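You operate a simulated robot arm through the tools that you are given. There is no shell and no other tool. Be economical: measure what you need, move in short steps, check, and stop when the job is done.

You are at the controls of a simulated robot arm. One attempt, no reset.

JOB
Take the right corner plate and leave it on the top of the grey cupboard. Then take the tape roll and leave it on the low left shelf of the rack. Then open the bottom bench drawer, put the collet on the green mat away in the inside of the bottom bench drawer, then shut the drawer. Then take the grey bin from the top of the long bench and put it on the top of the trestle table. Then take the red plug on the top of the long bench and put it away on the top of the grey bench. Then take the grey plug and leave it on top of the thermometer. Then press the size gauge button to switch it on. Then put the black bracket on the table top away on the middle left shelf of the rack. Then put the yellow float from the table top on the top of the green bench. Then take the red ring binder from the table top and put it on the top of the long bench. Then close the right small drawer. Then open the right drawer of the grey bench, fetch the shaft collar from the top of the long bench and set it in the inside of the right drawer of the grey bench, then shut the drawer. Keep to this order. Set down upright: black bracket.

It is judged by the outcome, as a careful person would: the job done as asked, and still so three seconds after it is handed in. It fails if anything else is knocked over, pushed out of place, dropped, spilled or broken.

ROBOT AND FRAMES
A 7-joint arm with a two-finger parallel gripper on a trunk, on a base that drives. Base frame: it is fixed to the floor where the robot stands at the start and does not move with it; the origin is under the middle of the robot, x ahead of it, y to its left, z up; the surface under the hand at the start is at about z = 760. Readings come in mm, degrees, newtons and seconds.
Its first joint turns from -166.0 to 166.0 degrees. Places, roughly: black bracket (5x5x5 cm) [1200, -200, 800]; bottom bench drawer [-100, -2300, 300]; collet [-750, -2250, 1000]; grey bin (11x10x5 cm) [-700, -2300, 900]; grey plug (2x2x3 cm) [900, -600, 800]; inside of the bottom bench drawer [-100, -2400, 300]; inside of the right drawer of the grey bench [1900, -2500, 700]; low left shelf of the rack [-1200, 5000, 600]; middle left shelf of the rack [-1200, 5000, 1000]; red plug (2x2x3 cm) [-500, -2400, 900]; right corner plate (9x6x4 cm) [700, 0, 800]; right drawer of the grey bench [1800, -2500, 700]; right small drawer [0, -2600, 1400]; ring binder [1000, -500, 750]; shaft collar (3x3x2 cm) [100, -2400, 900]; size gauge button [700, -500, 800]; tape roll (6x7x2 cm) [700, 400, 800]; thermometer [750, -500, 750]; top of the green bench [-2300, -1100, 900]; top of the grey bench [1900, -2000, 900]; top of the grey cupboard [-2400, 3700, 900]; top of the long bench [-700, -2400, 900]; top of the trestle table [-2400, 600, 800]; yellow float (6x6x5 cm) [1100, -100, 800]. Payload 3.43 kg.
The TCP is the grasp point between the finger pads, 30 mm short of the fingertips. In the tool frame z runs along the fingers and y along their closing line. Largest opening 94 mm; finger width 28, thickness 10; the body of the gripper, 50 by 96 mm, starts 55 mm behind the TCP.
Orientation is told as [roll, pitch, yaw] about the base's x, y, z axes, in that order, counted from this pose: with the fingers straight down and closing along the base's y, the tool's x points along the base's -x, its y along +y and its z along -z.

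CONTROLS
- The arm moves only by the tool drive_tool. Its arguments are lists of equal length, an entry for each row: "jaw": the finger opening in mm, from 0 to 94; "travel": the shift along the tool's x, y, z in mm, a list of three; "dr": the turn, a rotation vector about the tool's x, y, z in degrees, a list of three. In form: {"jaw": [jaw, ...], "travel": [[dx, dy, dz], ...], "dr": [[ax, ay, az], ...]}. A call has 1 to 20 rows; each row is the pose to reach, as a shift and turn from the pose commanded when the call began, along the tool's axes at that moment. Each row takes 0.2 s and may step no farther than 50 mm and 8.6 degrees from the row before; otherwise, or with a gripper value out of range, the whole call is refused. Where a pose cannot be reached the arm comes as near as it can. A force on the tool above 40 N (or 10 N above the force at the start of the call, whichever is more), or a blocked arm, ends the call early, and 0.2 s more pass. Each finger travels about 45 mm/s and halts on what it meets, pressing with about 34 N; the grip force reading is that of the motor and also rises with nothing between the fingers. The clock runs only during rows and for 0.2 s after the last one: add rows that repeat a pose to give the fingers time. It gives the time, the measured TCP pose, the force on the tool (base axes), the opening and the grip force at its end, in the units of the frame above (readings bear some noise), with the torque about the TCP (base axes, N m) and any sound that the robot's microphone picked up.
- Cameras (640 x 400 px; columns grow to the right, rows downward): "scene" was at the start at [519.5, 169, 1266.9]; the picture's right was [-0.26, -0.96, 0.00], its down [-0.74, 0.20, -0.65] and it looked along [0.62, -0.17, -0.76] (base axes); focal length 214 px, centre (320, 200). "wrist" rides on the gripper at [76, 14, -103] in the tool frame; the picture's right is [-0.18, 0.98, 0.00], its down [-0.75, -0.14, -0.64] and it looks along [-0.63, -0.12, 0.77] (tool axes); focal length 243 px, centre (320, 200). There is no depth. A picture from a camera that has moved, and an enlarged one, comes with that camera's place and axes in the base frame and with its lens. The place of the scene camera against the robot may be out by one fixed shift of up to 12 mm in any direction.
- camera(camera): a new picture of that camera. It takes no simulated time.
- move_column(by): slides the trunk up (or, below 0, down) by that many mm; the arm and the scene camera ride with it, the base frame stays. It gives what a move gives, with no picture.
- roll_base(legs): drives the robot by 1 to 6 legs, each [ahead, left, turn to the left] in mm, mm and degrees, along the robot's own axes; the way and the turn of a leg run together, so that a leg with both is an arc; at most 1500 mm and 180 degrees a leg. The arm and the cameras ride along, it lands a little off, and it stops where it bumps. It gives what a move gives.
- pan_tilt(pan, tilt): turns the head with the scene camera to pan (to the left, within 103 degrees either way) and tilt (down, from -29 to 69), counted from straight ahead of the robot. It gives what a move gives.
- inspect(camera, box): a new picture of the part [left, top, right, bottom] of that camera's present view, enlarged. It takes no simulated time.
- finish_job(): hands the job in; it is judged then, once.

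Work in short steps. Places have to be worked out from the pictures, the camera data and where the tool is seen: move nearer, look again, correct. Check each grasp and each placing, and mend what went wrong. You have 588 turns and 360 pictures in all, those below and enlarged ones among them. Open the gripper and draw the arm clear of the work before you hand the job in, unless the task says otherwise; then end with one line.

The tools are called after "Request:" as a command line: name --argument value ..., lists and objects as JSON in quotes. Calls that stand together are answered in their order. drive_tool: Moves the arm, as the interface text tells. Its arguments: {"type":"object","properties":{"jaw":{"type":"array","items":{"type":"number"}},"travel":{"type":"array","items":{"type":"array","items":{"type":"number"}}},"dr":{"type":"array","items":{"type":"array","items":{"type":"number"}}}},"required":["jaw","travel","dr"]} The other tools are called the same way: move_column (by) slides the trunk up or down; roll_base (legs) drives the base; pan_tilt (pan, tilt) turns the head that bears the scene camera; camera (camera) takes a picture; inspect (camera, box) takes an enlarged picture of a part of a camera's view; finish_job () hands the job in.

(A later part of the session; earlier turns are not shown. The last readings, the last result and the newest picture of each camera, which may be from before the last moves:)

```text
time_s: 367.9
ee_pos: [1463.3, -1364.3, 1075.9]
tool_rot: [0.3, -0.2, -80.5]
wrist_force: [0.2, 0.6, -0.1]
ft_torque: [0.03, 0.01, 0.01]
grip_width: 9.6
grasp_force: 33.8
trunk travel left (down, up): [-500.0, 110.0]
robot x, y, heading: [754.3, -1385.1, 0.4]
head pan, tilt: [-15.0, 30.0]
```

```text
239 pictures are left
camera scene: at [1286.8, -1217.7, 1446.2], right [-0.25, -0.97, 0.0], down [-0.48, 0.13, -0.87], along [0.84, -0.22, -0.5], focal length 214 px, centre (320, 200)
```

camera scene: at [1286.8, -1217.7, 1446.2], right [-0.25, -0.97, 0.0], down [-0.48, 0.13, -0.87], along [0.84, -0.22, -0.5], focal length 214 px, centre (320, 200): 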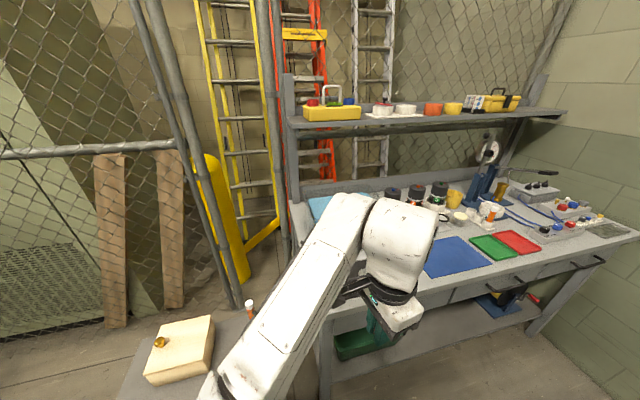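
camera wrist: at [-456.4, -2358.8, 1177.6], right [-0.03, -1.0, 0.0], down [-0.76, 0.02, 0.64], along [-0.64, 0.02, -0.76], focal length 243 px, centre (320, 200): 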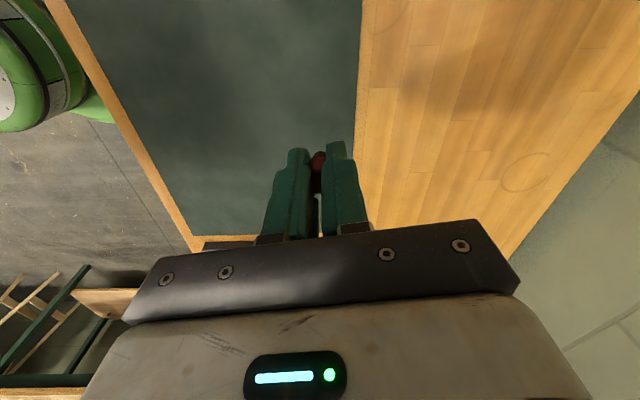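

The grey bench runs along x ≈ 1610 front edge, with drawers. Strafe right to y ≈ -1950 to face it.

Request:
roll_base --legs '[[0, -520, 0]]'

Request:
pan_tilt --pan 0 --tilt 40

Request:
camera --camera "scene"

Request:
camera --camera "wrist"

```text
time_s: 371.0
ee_pos: [1464.5, -1890.7, 1076.0]
tool_rot: [0.3, -0.2, -80.8]
wrist_force: [-0.2, -0.2, -0.4]
ft_torque: [-0.01, 0.0, -0.03]
grip_width: 10.0
grasp_force: 33.8
trunk travel left (down, up): [-500.0, 110.0]
robot x, y, heading: [758.9, -1912.4, 0.3]
head pan, tilt: [-15.0, 30.0]
```

```text
time_s: 371.7
ee_pos: [1464.7, -1891.4, 1074.7]
tool_rot: [0.2, -0.2, -80.7]
wrist_force: [-0.3, -0.1, 0.8]
ft_torque: [-0.02, 0.02, 0.0]
grip_width: 10.3
grasp_force: 34.3
trunk travel left (down, up): [-500.0, 110.0]
robot x, y, heading: [756.9, -1907.1, 0.1]
head pan, tilt: [0.0, 40.0]
```

```text
238 pictures are left
camera scene: at [1287.5, -1720.4, 1430.9], right [0.0, -1.0, 0.0], down [-0.64, 0.0, -0.77], along [0.77, 0.0, -0.64], focal length 214 px, centre (320, 200)
```

scene: 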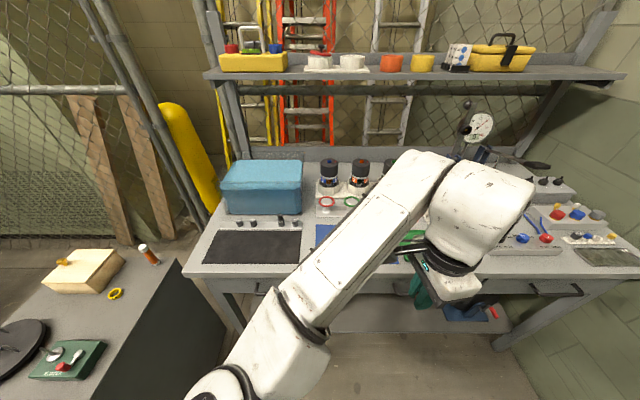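

```text
237 pictures are left
camera wrist: at [1465.9, -1813.0, 1176.5], right [1.0, -0.02, 0.0], down [-0.02, -0.76, 0.64], along [-0.01, -0.64, -0.76], focal length 243 px, centre (320, 200)
```

wrist: 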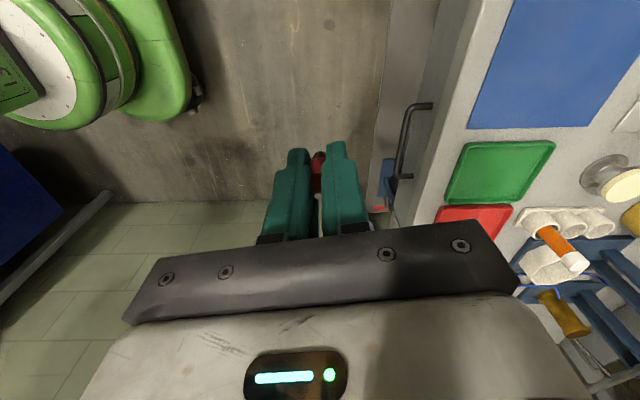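

Looking for a free bare spot on the bench top.

Request:
inspect --camera "scene" --box '[180, 140, 420, 300]'

Request:
inspect --camera "wrist" --box '[380, 0, 640, 240]'

```text
2.50 times, centred on (300, 220) of scene
camera zoom: at [1287.5, -1720.4, 1430.9], right [0.0, -1.0, 0.0], down [-0.64, 0.0, -0.77], along [0.77, 0.0, -0.64], focal length 536 px, centre (370, 150)
```

zoom: 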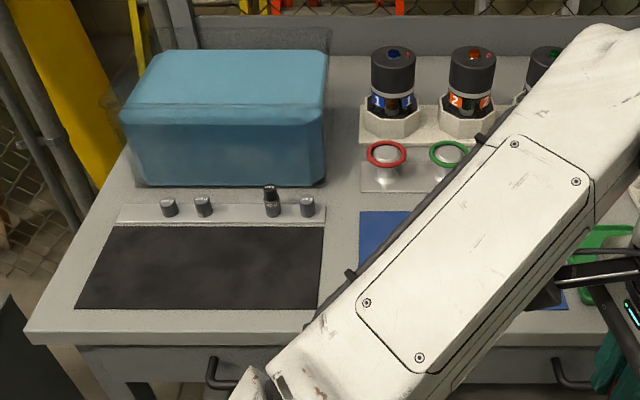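

```text
1.67 times, centred on (510, 120) of wrist
camera zoom: at [1465.9, -1813.0, 1176.5], right [1.0, -0.02, 0.0], down [-0.02, -0.76, 0.64], along [-0.01, -0.64, -0.76], focal length 404 px, centre (3, 333)
```

zoom: 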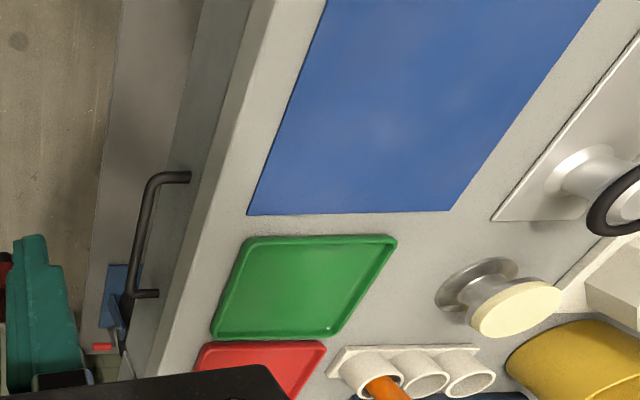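

There's a bare gap between the black and blue mats meeting the front strip, at about [1655, -1683]. I'll move the base left 110 and ahead 190, then use the arm.

Request:
roll_base --legs '[[0, 110, 0], [190, 0, 0]]'

Request:
drive_tool --jaw '[0, 0, 0, 0]' --travel '[[-40, 0, 20], [-80, 0, 40], [-97, 0, 60], [-97, 0, 60]]' --dr '[[0, 0, 0], [0, 0, 0], [0, 0, 0], [0, 0, 0]]'

Request:
camera --camera "wrist"

Request:
camera --camera "scene"

```text
time_s: 374.1
ee_pos: [1652.2, -1780.1, 1076.4]
tool_rot: [0.3, -0.2, -80.7]
wrist_force: [-0.7, -0.9, 0.2]
ft_torque: [-0.04, 0.0, 0.04]
grip_width: 10.0
grasp_force: 34.6
trunk travel left (down, up): [-500.0, 110.0]
robot x, y, heading: [943.3, -1801.6, 0.1]
head pan, tilt: [0.0, 40.0]
```

```text
time_s: 375.1
ee_pos: [1669.0, -1876.5, 1016.9]
tool_rot: [0.2, -0.2, -80.7]
wrist_force: [-0.3, 0.1, -0.7]
ft_torque: [0.03, -0.01, 0.02]
grip_width: 10.2
grasp_force: 33.5
trunk travel left (down, up): [-500.0, 110.0]
robot x, y, heading: [947.4, -1798.3, 0.1]
head pan, tilt: [0.0, 40.0]
```

```text
234 pictures are left
camera wrist: at [1669.3, -1798.7, 1116.8], right [1.0, -0.02, 0.0], down [-0.02, -0.76, 0.64], along [-0.01, -0.64, -0.76], focal length 243 px, centre (320, 200)
```

wrist: 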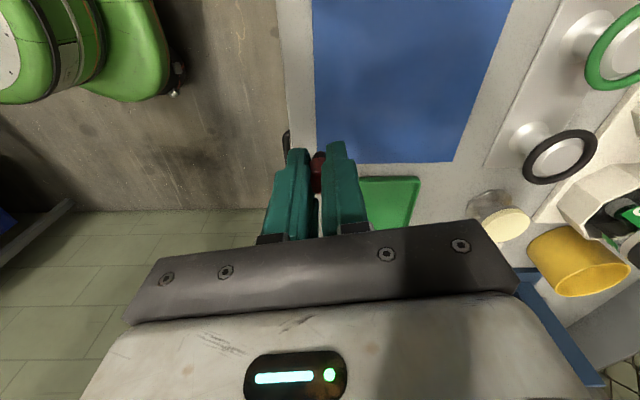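

```text
233 pictures are left
camera scene: at [1475.4, -1609.9, 1430.9], right [0.0, -1.0, 0.0], down [-0.64, 0.0, -0.77], along [0.77, 0.0, -0.64], focal length 214 px, centre (320, 200)
```

scene: 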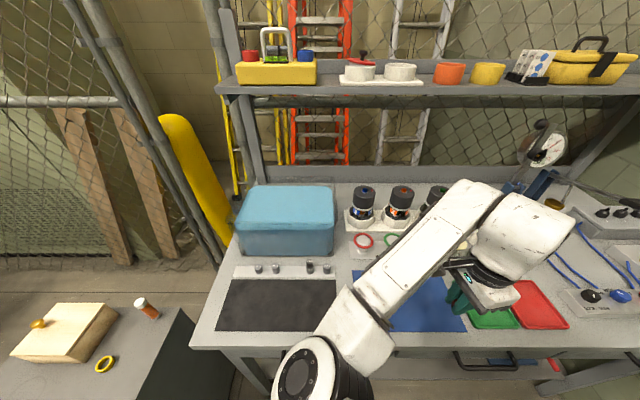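

I moved the wrong way along tool x; the gap is at y ≈ -1675. Moving +200 mm in y.

Request:
drive_tool --jaw '[0, 0, 0, 0, 0, 0]' --travel '[[45, 6, 0], [90, 13, 0], [135, 19, 0], [175, 25, 0], [199, 28, 0], [199, 28, 0]]' --dr '[[0, 0, 0], [0, 0, 0], [0, 0, 0], [0, 0, 0], [0, 0, 0], [0, 0, 0]]'

Request:
camera --camera "wrist"

Request:
camera --camera "scene"

```text
time_s: 376.5
ee_pos: [1665.7, -1674.3, 1015.3]
tool_rot: [0.1, -0.2, -80.7]
wrist_force: [-0.4, -0.1, -1.0]
ft_torque: [0.02, 0.02, 0.01]
grip_width: 10.2
grasp_force: 33.1
trunk travel left (down, up): [-500.0, 110.0]
robot x, y, heading: [943.6, -1799.0, 0.3]
head pan, tilt: [0.0, 40.0]
```

```text
232 pictures are left
camera wrist: at [1665.8, -1596.4, 1116.1], right [1.0, -0.02, 0.0], down [-0.02, -0.76, 0.64], along [-0.01, -0.64, -0.76], focal length 243 px, centre (320, 200)
```

wrist: 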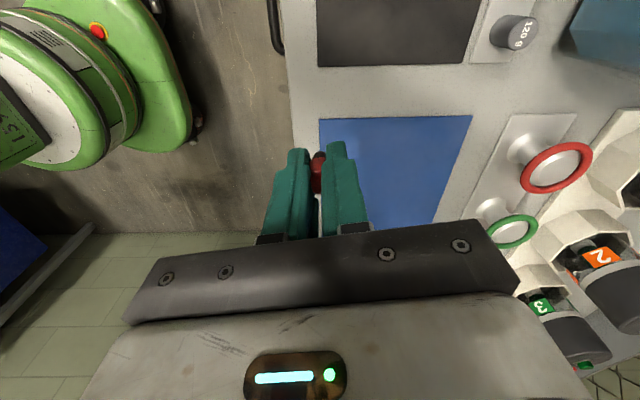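

```text
231 pictures are left
camera scene: at [1475.3, -1609.6, 1430.9], right [0.0, -1.0, 0.0], down [-0.64, 0.0, -0.77], along [0.77, 0.0, -0.64], focal length 214 px, centre (320, 200)
```

scene: 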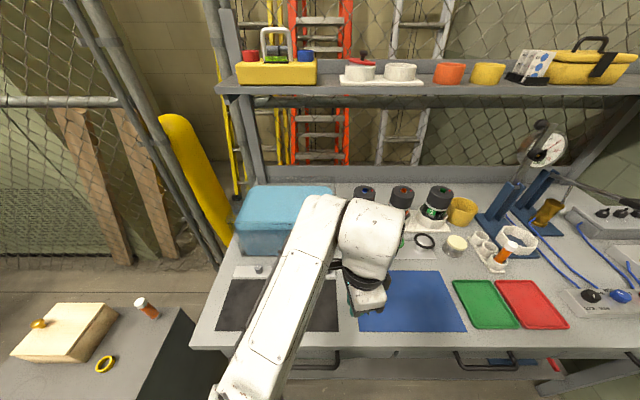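

Gap centre at ≈ [1680, -1663]. Align and descend.

Request:
drive_tool --jaw '[0, 0, 0, 0]' --travel '[[8.6, 15.6, 20], [8.6, 15.6, 45], [8.6, 15.6, 65], [8.6, 15.6, 65]]' --dr '[[0, 0, 0], [0, 0, 0], [0, 0, 0], [0, 0, 0]]'

Request:
camera --camera "wrist"

```text
time_s: 377.5
ee_pos: [1679.6, -1665.4, 949.8]
tool_rot: [0.2, -0.2, -80.7]
wrist_force: [0.4, 0.8, 0.2]
ft_torque: [-0.03, -0.05, 0.0]
grip_width: 10.0
grasp_force: 33.8
trunk travel left (down, up): [-500.0, 110.0]
robot x, y, heading: [946.2, -1801.4, 0.4]
head pan, tilt: [0.0, 40.0]
```

```text
230 pictures are left
camera wrist: at [1680.3, -1586.8, 1050.8], right [1.0, -0.02, 0.0], down [-0.02, -0.76, 0.64], along [-0.01, -0.64, -0.76], focal length 243 px, centre (320, 200)
```

wrist: 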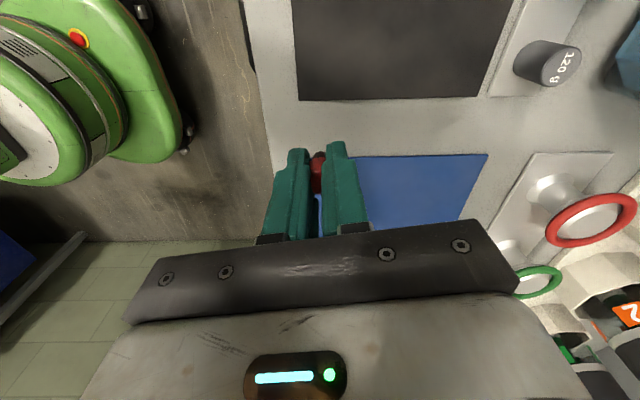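

Request:
drive_tool --jaw '[0, 0, 0, 0]' --travel '[[-4, -0.6, 15], [-4, -0.6, 30], [-4, -0.6, 38], [-4, -0.6, 38]]' --dr '[[0, 0, 0], [0, 0, 0], [0, 0, 0], [0, 0, 0]]'

Request:
drive_tool --jaw '[0, 0, 0, 0, 0]' --travel '[[0, 0, 2], [0, 0, 4], [0, 0, 6], [0, 0, 8], [0, 0, 8]]' --dr '[[0, 0, 0], [0, 0, 0], [0, 0, 0], [0, 0, 0], [0, 0, 0]]'

Request:
camera --camera "wrist"

```text
time_s: 378.5
ee_pos: [1679.3, -1668.0, 912.1]
tool_rot: [0.1, -0.1, -80.7]
wrist_force: [0.2, 0.4, -0.6]
ft_torque: [0.01, 0.0, 0.03]
grip_width: 10.0
grasp_force: 33.7
trunk travel left (down, up): [-500.0, 110.0]
robot x, y, heading: [946.5, -1802.6, 0.3]
head pan, tilt: [0.0, 40.0]
```

```text
time_s: 379.7
ee_pos: [1679.5, -1669.7, 903.6]
tool_rot: [0.2, -0.1, -80.7]
wrist_force: [0.3, -0.2, 0.0]
ft_torque: [0.01, -0.01, 0.01]
grip_width: 9.9
grasp_force: 33.8
trunk travel left (down, up): [-500.0, 110.0]
robot x, y, heading: [948.3, -1801.6, 0.2]
head pan, tilt: [0.0, 40.0]
```

```text
229 pictures are left
camera wrist: at [1679.7, -1591.3, 1004.8], right [1.0, -0.02, 0.0], down [-0.02, -0.76, 0.64], along [-0.01, -0.64, -0.76], focal length 243 px, centre (320, 200)
```

wrist: 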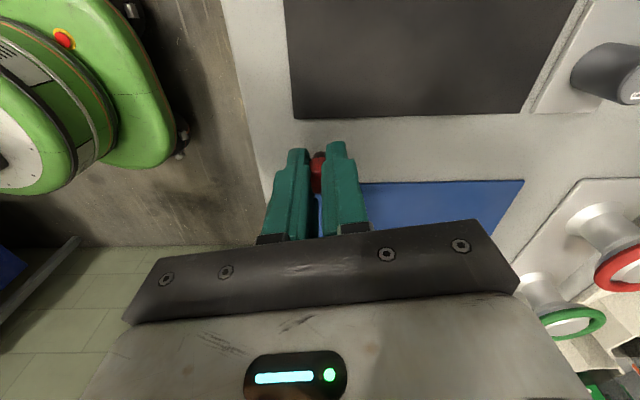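

Request:
drive_tool --jaw '[0, 0, 0, 0]' --travel '[[0, 0, 2], [0, 0, 4], [0, 0, 6], [0, 0, 6]]' --dr '[[0, 0, 0], [0, 0, 0], [0, 0, 0], [0, 0, 0]]'

Request:
drive_tool --jaw '[0, 0, 0, 0]' --travel '[[0, 0, 1.5], [0, 0, 3], [0, 0, 4.5], [0, 0, 4.5]]' --dr '[[0, 0, 0], [0, 0, 0], [0, 0, 0], [0, 0, 0]]'

Request:
inspect --camera "wrist" --box '[240, 100, 400, 220]'

```text
time_s: 380.7
ee_pos: [1678.7, -1668.6, 898.2]
tool_rot: [0.2, -0.4, -80.6]
wrist_force: [-0.7, -0.1, 0.0]
ft_torque: [0.0, -0.01, -0.04]
grip_width: 10.2
grasp_force: 33.8
trunk travel left (down, up): [-500.0, 110.0]
robot x, y, heading: [944.4, -1803.0, 0.1]
head pan, tilt: [0.0, 40.0]
```

```text
time_s: 381.7
ee_pos: [1678.6, -1668.8, 892.9]
tool_rot: [0.2, -0.1, -80.7]
wrist_force: [-0.1, -0.5, 0.3]
ft_torque: [-0.01, 0.03, 0.0]
grip_width: 10.4
grasp_force: 33.9
trunk travel left (down, up): [-500.0, 110.0]
robot x, y, heading: [947.4, -1803.5, 0.2]
head pan, tilt: [0.0, 40.0]
```

```text
3.33 times, centred on (320, 160) of wrist
camera zoom: at [1679.6, -1590.8, 994.7], right [1.0, -0.02, 0.0], down [-0.02, -0.76, 0.64], along [-0.01, -0.64, -0.76], focal length 809 px, centre (320, 333)
```

zoom: 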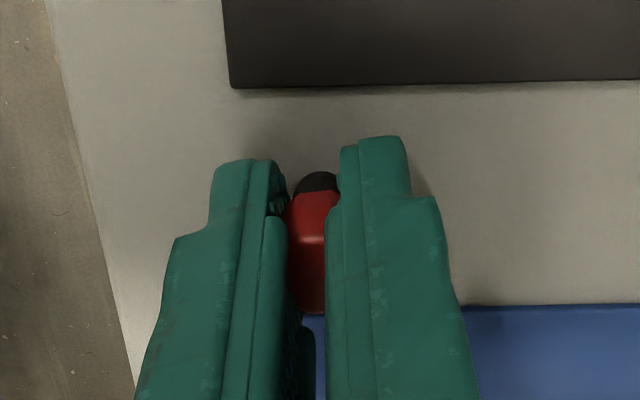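

Request:
drive_tool --jaw '[0, 0, 0, 0]' --travel '[[0, 0, 1.5], [0, 0, 3], [0, 0, 4.5], [0, 0, 4.5]]' --dr '[[0, 0, 0], [0, 0, 0], [0, 0, 0], [0, 0, 0]]'

Request:
drive_tool --jaw '[0, 0, 0, 0]' --travel '[[0, 0, 1.5], [0, 0, 3], [0, 0, 4.5], [0, 0, 4.5]]' --dr '[[0, 0, 0], [0, 0, 0], [0, 0, 0], [0, 0, 0]]'

Request:
inspect --camera "wrist" --box '[240, 100, 400, 220]'

```text
time_s: 382.7
ee_pos: [1678.6, -1667.9, 891.2]
tool_rot: [0.6, -0.3, -80.8]
wrist_force: [1.6, 1.2, 36.4]
ft_torque: [-0.03, -0.07, 0.01]
grip_width: 10.2
grasp_force: 33.9
trunk travel left (down, up): [-500.0, 110.0]
robot x, y, heading: [944.3, -1801.3, 0.6]
head pan, tilt: [0.0, 40.0]
```

```text
time_s: 383.1
ee_pos: [1679.4, -1668.1, 890.3]
tool_rot: [0.5, -0.5, -80.8]
wrist_force: [-3.0, -1.2, 20.4]
ft_torque: [-0.07, 0.12, 0.02]
grip_width: 10.4
grasp_force: 33.5
trunk travel left (down, up): [-500.0, 110.0]
robot x, y, heading: [951.4, -1800.2, 0.3]
head pan, tilt: [0.0, 40.0]
stopped in row 2: the force on the tool passed its limit at 49 N (the readings are from after the stop); the commanded pose is now the measured one
```

```text
3.33 times, centred on (320, 160) of wrist
camera zoom: at [1679.2, -1590.7, 991.9], right [1.0, -0.02, 0.01], down [-0.02, -0.76, 0.65], along [-0.01, -0.65, -0.76], focal length 809 px, centre (320, 333)
```

zoom: 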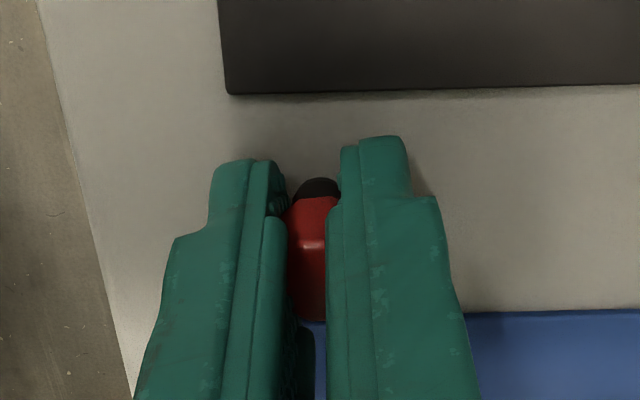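

Firm contact; the bench top is ≈ 855. Ease up 1 mm, open and rise.

Request:
drive_tool --jaw '[10, 14, 20, 28, 28, 28, 28, 28, 28]' --travel '[[0, 0, -1], [0, 0, -1], [0, 0, -1], [0, 0, -1], [0, 0, -20], [0, 0, -50], [0, 0, -90], [0, 0, -130], [0, 0, -160]]' --dr '[[0, 0, 0], [0, 0, 0], [0, 0, 0], [0, 0, 0], [0, 0, 0], [0, 0, 0], [0, 0, 0], [0, 0, 0], [0, 0, 0]]'

Request:
camera --camera "wrist"

```text
time_s: 385.1
ee_pos: [1678.3, -1668.2, 1050.8]
tool_rot: [0.3, -0.4, -80.8]
wrist_force: [0.2, -0.3, -0.4]
ft_torque: [-0.01, 0.0, -0.01]
grip_width: 27.8
grasp_force: 0.0
trunk travel left (down, up): [-500.0, 110.0]
robot x, y, heading: [946.3, -1802.2, 0.3]
head pan, tilt: [0.0, 40.0]
```

```text
226 pictures are left
camera wrist: at [1678.8, -1589.8, 1151.1], right [1.0, -0.02, 0.01], down [-0.02, -0.76, 0.65], along [-0.01, -0.65, -0.76], focal length 243 px, centre (320, 200)
```

wrist: 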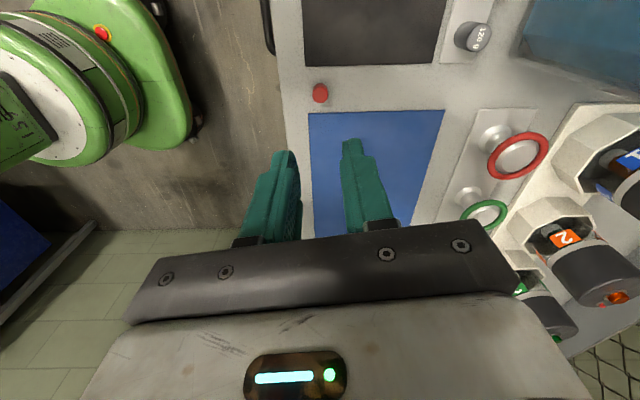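

Red plug stands on the bare bench top. Now drive back to the first table, right portion, for the grey plug.

Request:
roll_base --legs '[[-300, 0, 0], [0, 450, 0], [-900, 0, 0], [0, 850, 0]]'

Request:
pan_tilt --pan 0 --tilt 35

Request:
camera --camera "scene"

Request:
camera --camera "wrist"

```text
time_s: 397.9
ee_pos: [466.0, -363.2, 1050.9]
tool_rot: [0.4, -0.2, -80.8]
wrist_force: [0.1, -0.4, 0.1]
ft_torque: [0.0, 0.03, -0.03]
grip_width: 27.8
grasp_force: 0.1
trunk travel left (down, up): [-500.0, 110.0]
robot x, y, heading: [-264.7, -497.1, 0.2]
head pan, tilt: [0.0, 40.0]
```

```text
time_s: 398.6
ee_pos: [466.9, -363.7, 1050.4]
tool_rot: [0.4, -0.3, -80.7]
wrist_force: [0.6, 0.8, 0.2]
ft_torque: [0.01, 0.02, 0.0]
grip_width: 28.2
grasp_force: 0.1
trunk travel left (down, up): [-500.0, 110.0]
robot x, y, heading: [-268.3, -496.6, 0.2]
head pan, tilt: [0.0, 35.0]
```

```text
225 pictures are left
camera scene: at [266.5, -306.4, 1438.4], right [0.0, -1.0, 0.0], down [-0.57, 0.0, -0.82], along [0.82, 0.0, -0.57], focal length 214 px, centre (320, 200)
```

scene: 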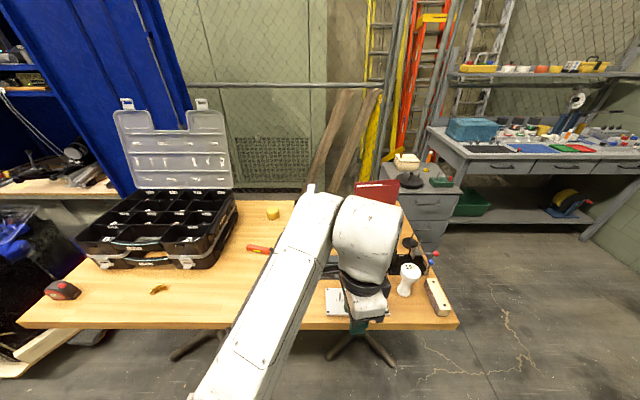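

```text
224 pictures are left
camera wrist: at [466.9, -286.2, 1150.9], right [1.0, -0.02, 0.01], down [-0.02, -0.76, 0.64], along [-0.01, -0.64, -0.76], focal length 243 px, centre (320, 200)
```

wrist: 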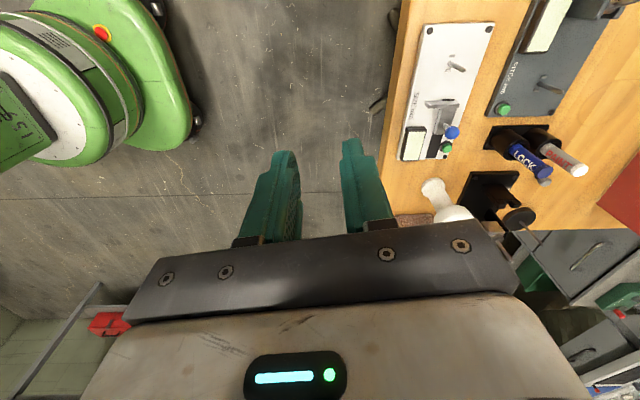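

Request:
inspect --camera "wrist" --box '[370, 0, 640, 230]'

Request:
inspect --camera "scene" --box '[290, 170, 470, 340]'

```text
1.74 times, centred on (505, 115) of wrist
camera zoom: at [466.9, -286.2, 1150.9], right [1.0, -0.02, 0.01], down [-0.02, -0.76, 0.64], along [-0.01, -0.64, -0.76], focal length 422 px, centre (-2, 348)
```

zoom: 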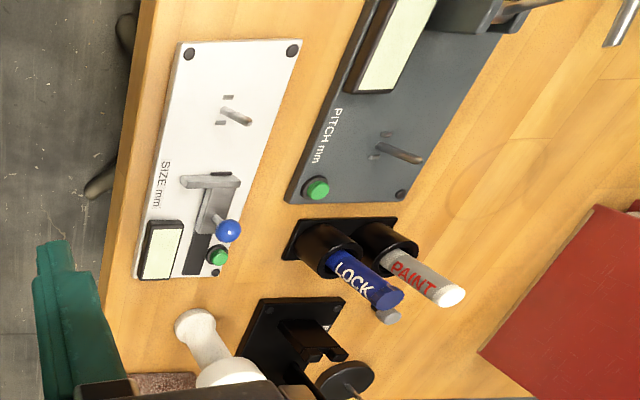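

```text
2.35 times, centred on (380, 255) of scene
camera zoom: at [266.5, -306.4, 1438.4], right [0.0, -1.0, 0.0], down [-0.57, 0.0, -0.82], along [0.82, 0.0, -0.57], focal length 505 px, centre (179, 71)
```

zoom: 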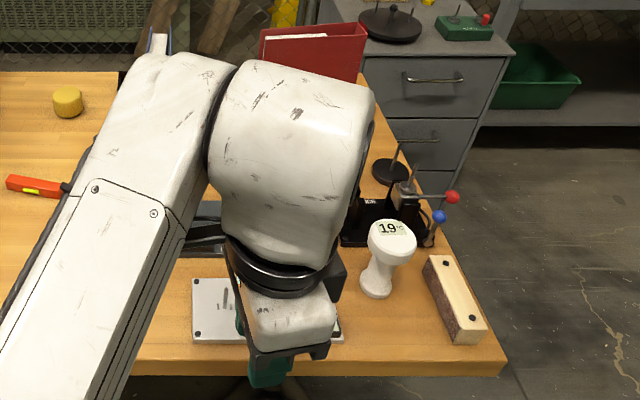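

The white stand showing "19" must be the thermometer. I'll strafe right 300 mm so the scene camera looks straight over the table's right end to find the grey plug.

Request:
roll_base --legs '[[0, -300, 0], [120, 0, 0]]'

Request:
pan_tilt --pan 0 --tilt 50

Request:
camera --camera "scene"

Request:
camera --camera "wrist"

```text
time_s: 401.5
ee_pos: [588.5, -661.5, 1050.6]
tool_rot: [0.4, -0.4, -80.8]
wrist_force: [0.2, 0.0, 0.1]
ft_torque: [0.0, -0.01, 0.02]
grip_width: 28.1
grasp_force: 0.0
trunk travel left (down, up): [-500.0, 110.0]
robot x, y, heading: [-146.0, -794.5, 0.2]
head pan, tilt: [0.0, 35.0]
```

```text
time_s: 402.3
ee_pos: [588.5, -661.5, 1049.9]
tool_rot: [0.4, -0.3, -80.7]
wrist_force: [-0.8, 0.3, 0.0]
ft_torque: [-0.01, -0.01, -0.01]
grip_width: 27.9
grasp_force: 0.0
trunk travel left (down, up): [-500.0, 110.0]
robot x, y, heading: [-144.8, -796.3, 0.1]
head pan, tilt: [0.0, 50.0]
```

```text
221 pictures are left
camera scene: at [377.2, -604.5, 1416.7], right [0.0, -1.0, 0.0], down [-0.77, 0.0, -0.64], along [0.64, 0.0, -0.77], focal length 214 px, centre (320, 200)
```

scene: 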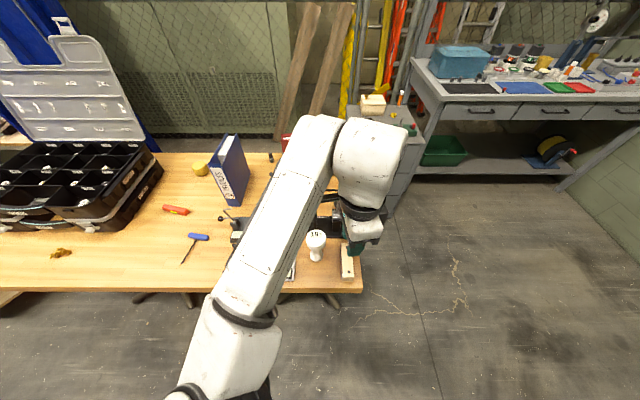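

```text
220 pictures are left
camera wrist: at [588.6, -584.0, 1150.8], right [1.0, -0.02, 0.01], down [-0.02, -0.76, 0.64], along [-0.01, -0.64, -0.76], focal length 243 px, centre (320, 200)
```

wrist: 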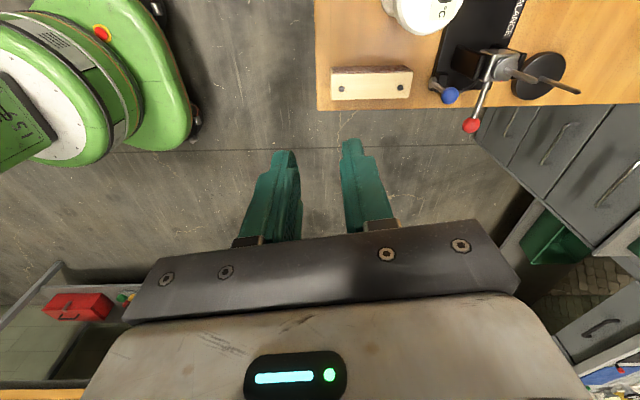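

I'll turn the tool back to yaw 0 so the wrist camera looks forward over the table.

Request:
drive_tool --jaw '[28, 28, 28, 28, 28, 28, 28, 28, 28, 28, 28]' --travel '[[0, 0, 0], [0, 0, 0], [0, 0, 0], [0, 0, 0], [0, 0, 0], [0, 0, 0], [0, 0, 0], [0, 0, 0], [0, 0, 0], [0, 0, 0], [0, 0, 0]]' --dr '[[0, 0, -8], [0, 0, -16], [0, 0, -24], [0, 0, -32], [0, 0, -40], [0, 0, -48], [0, 0, -56], [0, 0, -64], [0, 0, -72], [0, 0, -80], [0, 0, -80]]'

Request:
camera --camera "wrist"

```text
time_s: 404.7
ee_pos: [588.1, -661.8, 1048.9]
tool_rot: [-0.2, -0.4, -0.6]
wrist_force: [-0.1, 0.0, -0.2]
ft_torque: [-0.01, 0.02, -0.01]
grip_width: 27.8
grasp_force: 0.1
trunk travel left (down, up): [-500.0, 110.0]
robot x, y, heading: [-145.6, -793.6, 0.3]
head pan, tilt: [0.0, 50.0]
```

```text
219 pictures are left
camera wrist: at [510.3, -646.3, 1150.9], right [0.19, 0.98, 0.0], down [0.75, -0.15, 0.65], along [0.64, -0.13, -0.76], focal length 243 px, centre (320, 200)
```

wrist: 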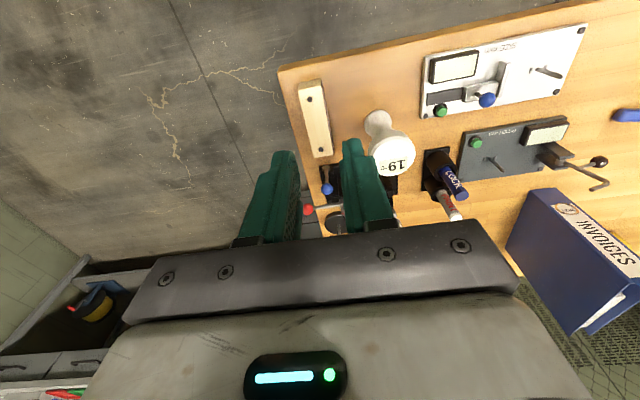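

Request:
inspect --camera "wrist" --box '[360, 100, 520, 230]'

Request:
inspect --camera "scene" --box '[160, 130, 400, 300]'

```text
3.08 times, centred on (440, 165) of wrist
camera zoom: at [510.3, -646.3, 1150.9], right [0.19, 0.98, 0.0], down [0.75, -0.15, 0.65], along [0.64, -0.13, -0.76], focal length 746 px, centre (-49, 308)
```

zoom: 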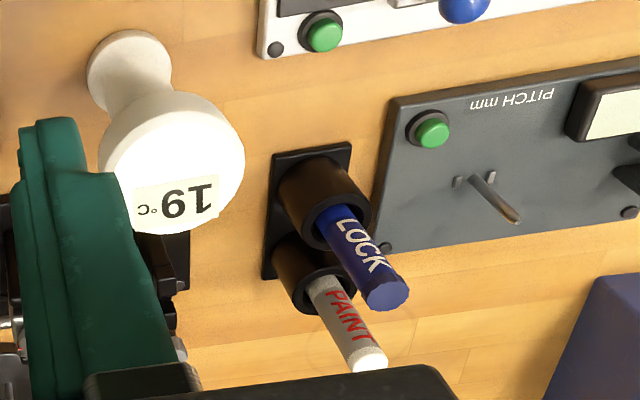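

```text
2.35 times, centred on (280, 215) of scene
camera zoom: at [377.1, -604.5, 1416.7], right [0.0, -1.0, 0.0], down [-0.77, 0.0, -0.64], along [0.64, 0.0, -0.77], focal length 505 px, centre (414, 165)
```

zoom: 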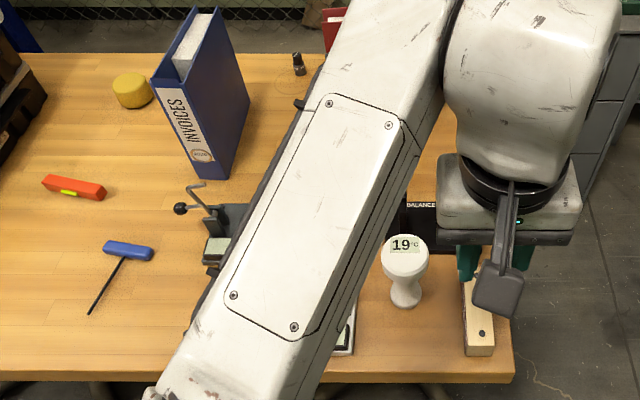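

The area beyond the thermometer is hidden by the hand. Retract the arm to reveal it.

Request:
drive_tool --jaw '[28, 28, 28, 28, 28, 28]' --travel '[[0, 40, 0], [0, 80, 0], [0, 120, 0], [0, 160, 0], [0, 200, 0], [0, 230, 0]]' --dr '[[0, 0, 0], [0, 0, 0], [0, 0, 0], [0, 0, 0], [0, 0, 0], [0, 0, 0]]'

Request:
camera --camera "wrist"

Request:
camera --camera "scene"

```text
time_s: 406.1
ee_pos: [591.4, -432.1, 1049.1]
tool_rot: [-0.3, -0.4, -0.7]
wrist_force: [0.1, -0.5, 0.1]
ft_torque: [0.01, 0.0, 0.02]
grip_width: 28.0
grasp_force: 0.1
trunk travel left (down, up): [-500.0, 110.0]
robot x, y, heading: [-143.5, -795.9, 0.1]
head pan, tilt: [0.0, 50.0]
```

```text
216 pictures are left
camera wrist: at [513.2, -416.0, 1149.5], right [0.2, 0.98, 0.0], down [0.75, -0.15, 0.65], along [0.63, -0.13, -0.76], focal length 243 px, centre (320, 200)
```

wrist: 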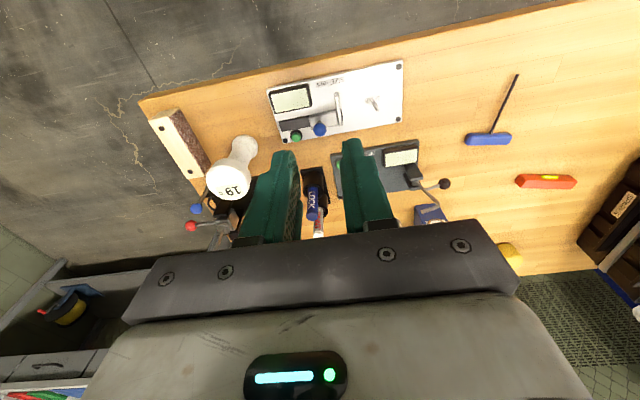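

```text
215 pictures are left
camera scene: at [377.1, -604.6, 1416.7], right [0.0, -1.0, 0.0], down [-0.77, 0.0, -0.64], along [0.64, 0.0, -0.77], focal length 214 px, centre (320, 200)
```

scene: 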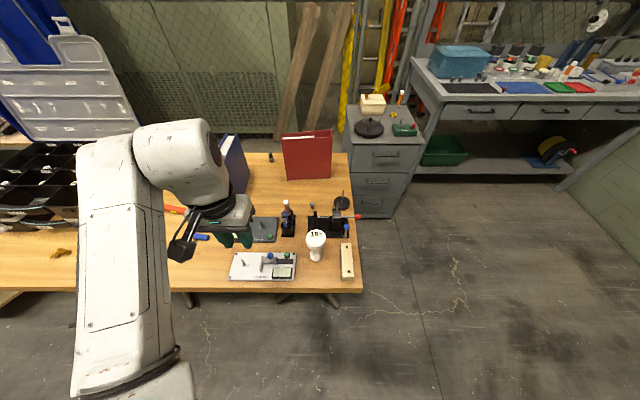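

Request:
inspect --camera "scene" --box '[210, 120, 370, 290]'

Request:
inspect --camera "scene" --box '[270, 185, 370, 255]'

```text
2.35 times, centred on (290, 205) of scene
camera zoom: at [377.1, -604.6, 1416.7], right [0.0, -1.0, 0.0], down [-0.77, 0.0, -0.64], along [0.64, 0.0, -0.77], focal length 505 px, centre (391, 188)
```

zoom: 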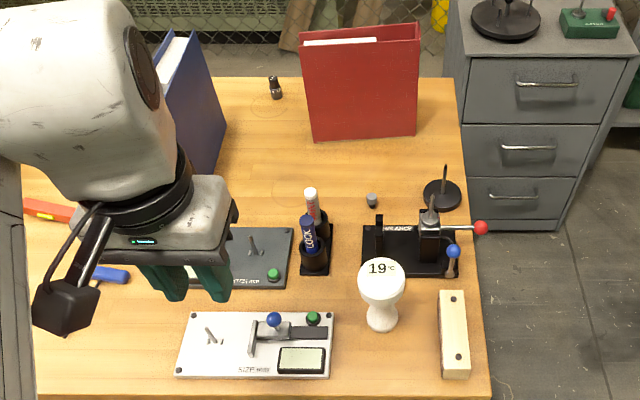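

```text
5.71 times, centred on (320, 220) of scene
camera zoom: at [377.1, -604.6, 1416.7], right [0.0, -1.0, 0.0], down [-0.77, 0.0, -0.64], along [0.64, 0.0, -0.77], focal length 1226 px, centre (320, 86)
```

zoom: 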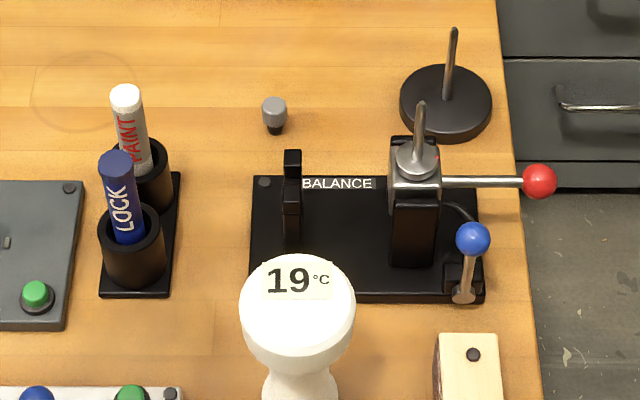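

Grey plug found at ≈ [886, -574], between the pens and the balance; thermometer top at ≈ [686, -590], z ≈ 870. I'll shift the hand right, then roll closer.

Request:
drive_tool --jaw '[30, 36, 44, 44, 44]' --travel '[[0, -40, 0], [0, -80, 0], [0, -120, 0], [0, -150, 0], [0, -150, 0]]' --dr '[[0, 0, 0], [0, 0, 0], [0, 0, 0], [0, 0, 0], [0, 0, 0]]'

Request:
roll_base --legs '[[200, 0, 0], [0, 60, 0]]'

Request:
camera --camera "wrist"

Request:
camera --camera "scene"

```text
time_s: 407.3
ee_pos: [588.1, -581.5, 1050.0]
tool_rot: [-0.2, -0.4, -0.7]
wrist_force: [-0.5, -0.8, 0.1]
ft_torque: [-0.01, 0.0, 0.01]
grip_width: 44.2
grasp_force: 0.0
trunk travel left (down, up): [-500.0, 110.0]
robot x, y, heading: [-142.4, -796.4, 0.4]
head pan, tilt: [0.0, 50.0]
```

```text
time_s: 409.4
ee_pos: [791.7, -522.0, 1049.7]
tool_rot: [-0.1, -0.4, -0.8]
wrist_force: [-0.3, -0.5, 0.3]
ft_torque: [0.01, 0.01, -0.02]
grip_width: 44.0
grasp_force: 0.2
trunk travel left (down, up): [-500.0, 110.0]
robot x, y, heading: [57.1, -735.2, 0.3]
head pan, tilt: [0.0, 50.0]
```

```text
212 pictures are left
camera wrist: at [713.7, -504.9, 1149.9], right [0.2, 0.98, 0.0], down [0.75, -0.15, 0.65], along [0.63, -0.13, -0.76], focal length 243 px, centre (320, 200)
```

wrist: 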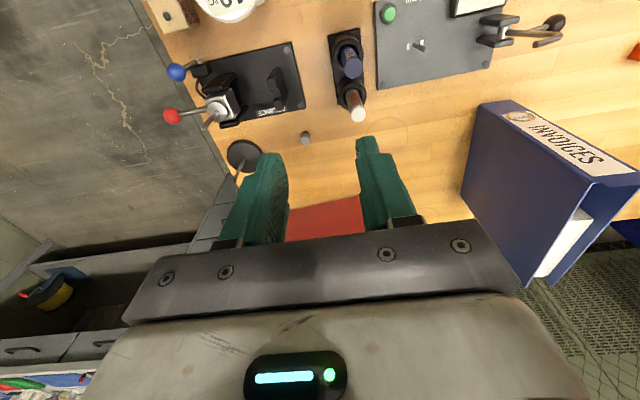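

```text
211 pictures are left
camera scene: at [579.6, -543.7, 1416.7], right [0.0, -1.0, 0.0], down [-0.77, 0.0, -0.64], along [0.64, 0.0, -0.77], focal length 214 px, centre (320, 200)
```

scene: 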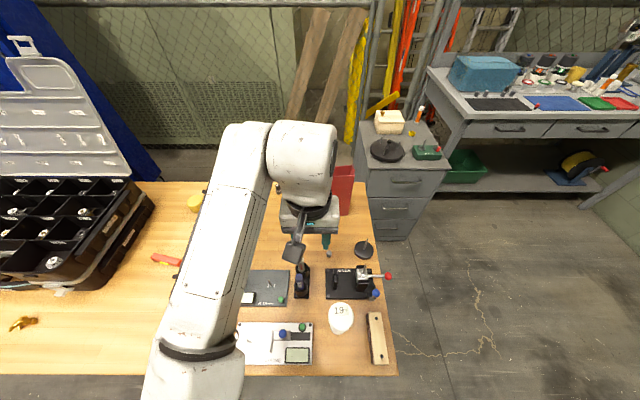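

Plug at ≈ [881, -565]. Moving above it, staged.

Request:
drive_tool --jaw '[44, 44, 44, 44, 44, 44]' --travel '[[-30, -15, 25], [-60, -30, 50], [-89, -43, 75], [-89, -43, 110], [-89, -43, 140], [-89, -43, 140]]' --dr '[[0, 0, 0], [0, 0.4, 0], [0, 0.4, 0], [0, 0.4, 0], [0, 0.4, 0], [0, 0.4, 0]]'

Request:
camera --camera "wrist"

Request:
camera --camera "scene"

```text
time_s: 410.8
ee_pos: [881.4, -564.8, 909.8]
tool_rot: [-0.2, 0.1, -0.7]
wrist_force: [0.5, 0.5, -0.4]
ft_torque: [-0.01, 0.0, 0.01]
grip_width: 44.0
grasp_force: 0.1
trunk travel left (down, up): [-500.0, 110.0]
robot x, y, heading: [58.6, -737.8, 0.4]
head pan, tilt: [0.0, 50.0]
```

```text
210 pictures are left
camera wrist: at [803.9, -549.4, 1011.0], right [0.2, 0.98, 0.0], down [0.75, -0.15, 0.64], along [0.63, -0.13, -0.77], focal length 243 px, centre (320, 200)
```

wrist: 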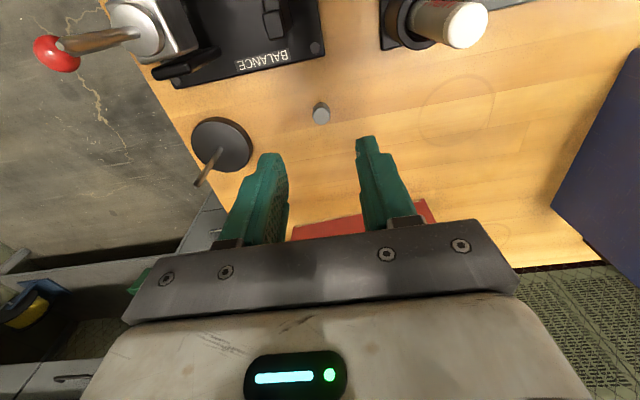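

```text
209 pictures are left
camera scene: at [579.7, -543.7, 1416.7], right [0.0, -1.0, 0.0], down [-0.77, 0.0, -0.64], along [0.64, 0.0, -0.77], focal length 214 px, centre (320, 200)
```

scene: 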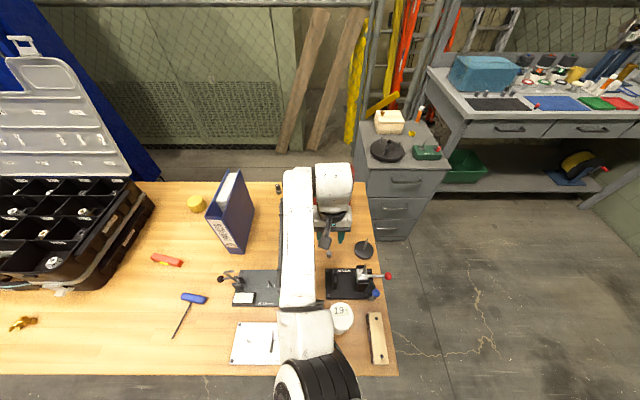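

Aligned within a few mm. Descend to z ≈ 825 and recheck.

Request:
drive_tool --jaw '[44, 44, 44, 44]' --travel '[[-2, 0, 30], [-4, 0, 60], [-4, 0, 85], [-4, 0, 85]]' --dr '[[0, 0, 0], [0, 0, 0], [0, 0, 0], [0, 0, 0]]'

Request:
camera --camera "wrist"

Request:
camera --camera "scene"

```text
time_s: 411.8
ee_pos: [884.3, -565.3, 824.6]
tool_rot: [-0.2, 0.0, -0.7]
wrist_force: [0.3, -1.5, 0.0]
ft_torque: [-0.01, -0.03, 0.01]
grip_width: 44.0
grasp_force: 0.0
trunk travel left (down, up): [-500.0, 110.0]
robot x, y, heading: [58.0, -733.9, 0.1]
head pan, tilt: [0.0, 50.0]
```

```text
208 pictures are left
camera wrist: at [807.8, -549.6, 925.8], right [0.2, 0.98, 0.0], down [0.75, -0.15, 0.64], along [0.63, -0.13, -0.77], focal length 243 px, centre (320, 200)
```

wrist: 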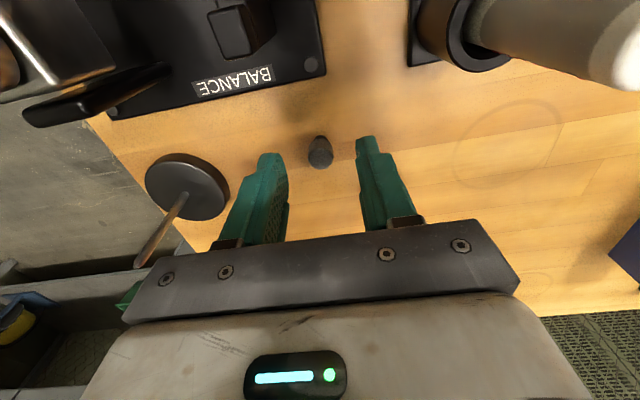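

```text
207 pictures are left
camera scene: at [579.7, -543.6, 1416.7], right [0.0, -1.0, 0.0], down [-0.77, 0.0, -0.64], along [0.64, 0.0, -0.77], focal length 214 px, centre (320, 200)
```

scene: 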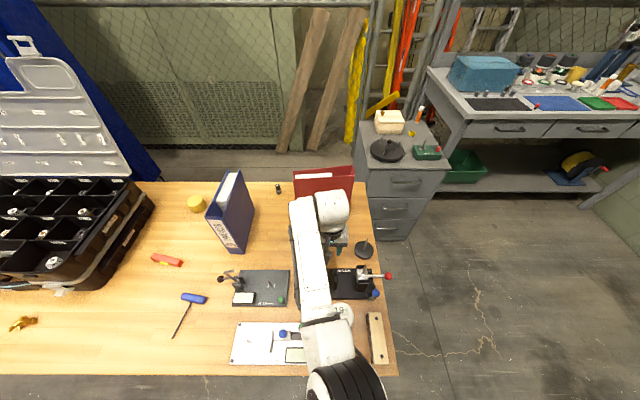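

Centred. Down 29 mm and grip.

Request:
drive_tool --jaw '[44, 44, 44, 30, 18, 8, 0, 0]' --travel '[[1, 0, 15], [1, 0, 29], [1, 0, 29], [1, 0, 29], [1, 0, 29], [1, 0, 29], [1, 0, 29], [1, 0, 29]]' --dr '[[0, 0, 0], [0, 0, 0], [0, 0, 0], [0, 0, 0], [0, 0, 0], [0, 0, 0], [0, 0, 0], [0, 0, 0]]'

Request:
drive_tool --jaw '[0, 0, 0, 0, 0]' --travel '[[0, 0, -30], [0, 0, -70], [0, 0, -115], [0, 0, -155], [0, 0, -170]]' --dr '[[0, 0, 0], [0, 0, 0], [0, 0, 0], [0, 0, 0], [0, 0, 0]]'

Request:
inspect --camera "wrist" --box '[240, 100, 400, 220]'

```text
time_s: 413.6
ee_pos: [884.0, -565.5, 795.8]
tool_rot: [-0.2, -0.1, -0.8]
wrist_force: [0.0, 0.2, 0.3]
ft_torque: [0.01, 0.01, 0.01]
grip_width: 10.3
grasp_force: 33.8
trunk travel left (down, up): [-500.0, 110.0]
robot x, y, heading: [58.9, -736.8, 0.2]
head pan, tilt: [0.0, 50.0]
```

```text
time_s: 414.8
ee_pos: [883.7, -564.5, 965.8]
tool_rot: [-0.2, -0.1, -0.6]
wrist_force: [-0.4, -0.1, -0.7]
ft_torque: [0.03, -0.05, 0.0]
grip_width: 10.1
grasp_force: 33.8
trunk travel left (down, up): [-500.0, 110.0]
robot x, y, heading: [61.7, -736.4, 0.3]
head pan, tilt: [0.0, 50.0]
```

```text
3.33 times, centred on (320, 160) of wrist
camera zoom: at [806.2, -549.0, 1067.3], right [0.2, 0.98, 0.0], down [0.75, -0.15, 0.64], along [0.63, -0.13, -0.77], focal length 809 px, centre (320, 333)
```

zoom: 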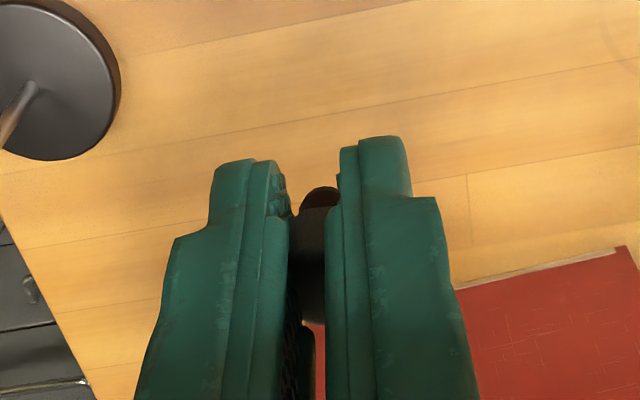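

Grey plug held. Move back over the thermometer at this height.

Request:
drive_tool --jaw '[0, 0, 0, 0, 0, 0, 0]' --travel '[[40, -5, -20], [80, -10, -20], [120, -15, -20], [160, -20, -20], [195, -25, -20], [195, -25, -20], [195, -25, -20]]' --dr '[[0, 0, 0], [0, 0, 0], [0, 0, 0], [0, 0, 0], [0, 0, 0], [0, 0, 0], [0, 0, 0]]'

Request:
camera --camera "wrist"

Request:
camera --camera "scene"

```text
time_s: 416.4
ee_pos: [687.3, -587.1, 987.3]
tool_rot: [-0.3, 0.0, -0.6]
wrist_force: [-0.9, 0.2, -0.4]
ft_torque: [-0.02, -0.01, 0.01]
grip_width: 10.0
grasp_force: 34.6
trunk travel left (down, up): [-500.0, 110.0]
robot x, y, heading: [56.7, -735.4, 0.3]
head pan, tilt: [0.0, 50.0]
```

```text
205 pictures are left
camera wrist: at [610.9, -571.8, 1088.1], right [0.2, 0.98, 0.0], down [0.75, -0.15, 0.64], along [0.63, -0.13, -0.77], focal length 243 px, centre (320, 200)
```

wrist: 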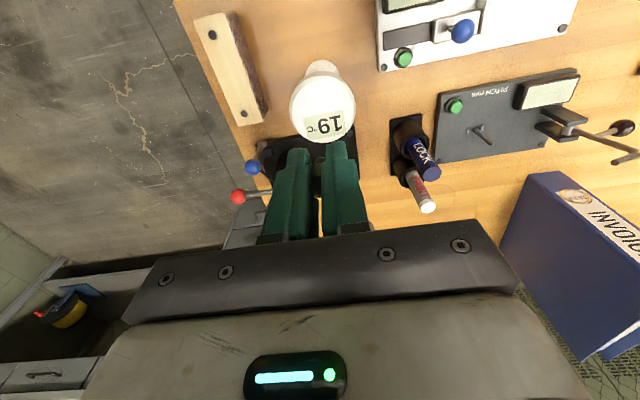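

```text
204 pictures are left
camera scene: at [579.6, -543.6, 1416.7], right [0.0, -1.0, 0.0], down [-0.77, 0.0, -0.64], along [0.64, 0.0, -0.77], focal length 214 px, centre (320, 200)
```

scene: 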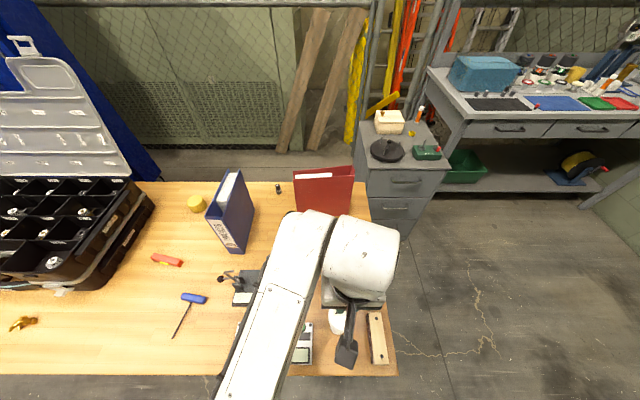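

Request:
inspect --camera "wrist" --box '[260, 40, 400, 160]'

```text
3.33 times, centred on (330, 100) of wrist
camera zoom: at [610.9, -571.8, 1088.1], right [0.2, 0.98, 0.0], down [0.75, -0.15, 0.64], along [0.63, -0.13, -0.77], focal length 809 px, centre (287, 533)
```

zoom: 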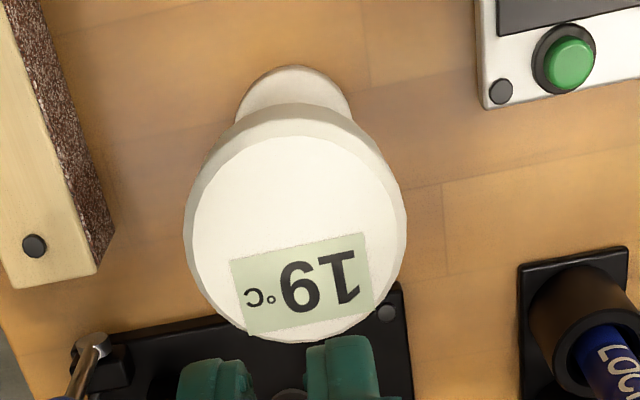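

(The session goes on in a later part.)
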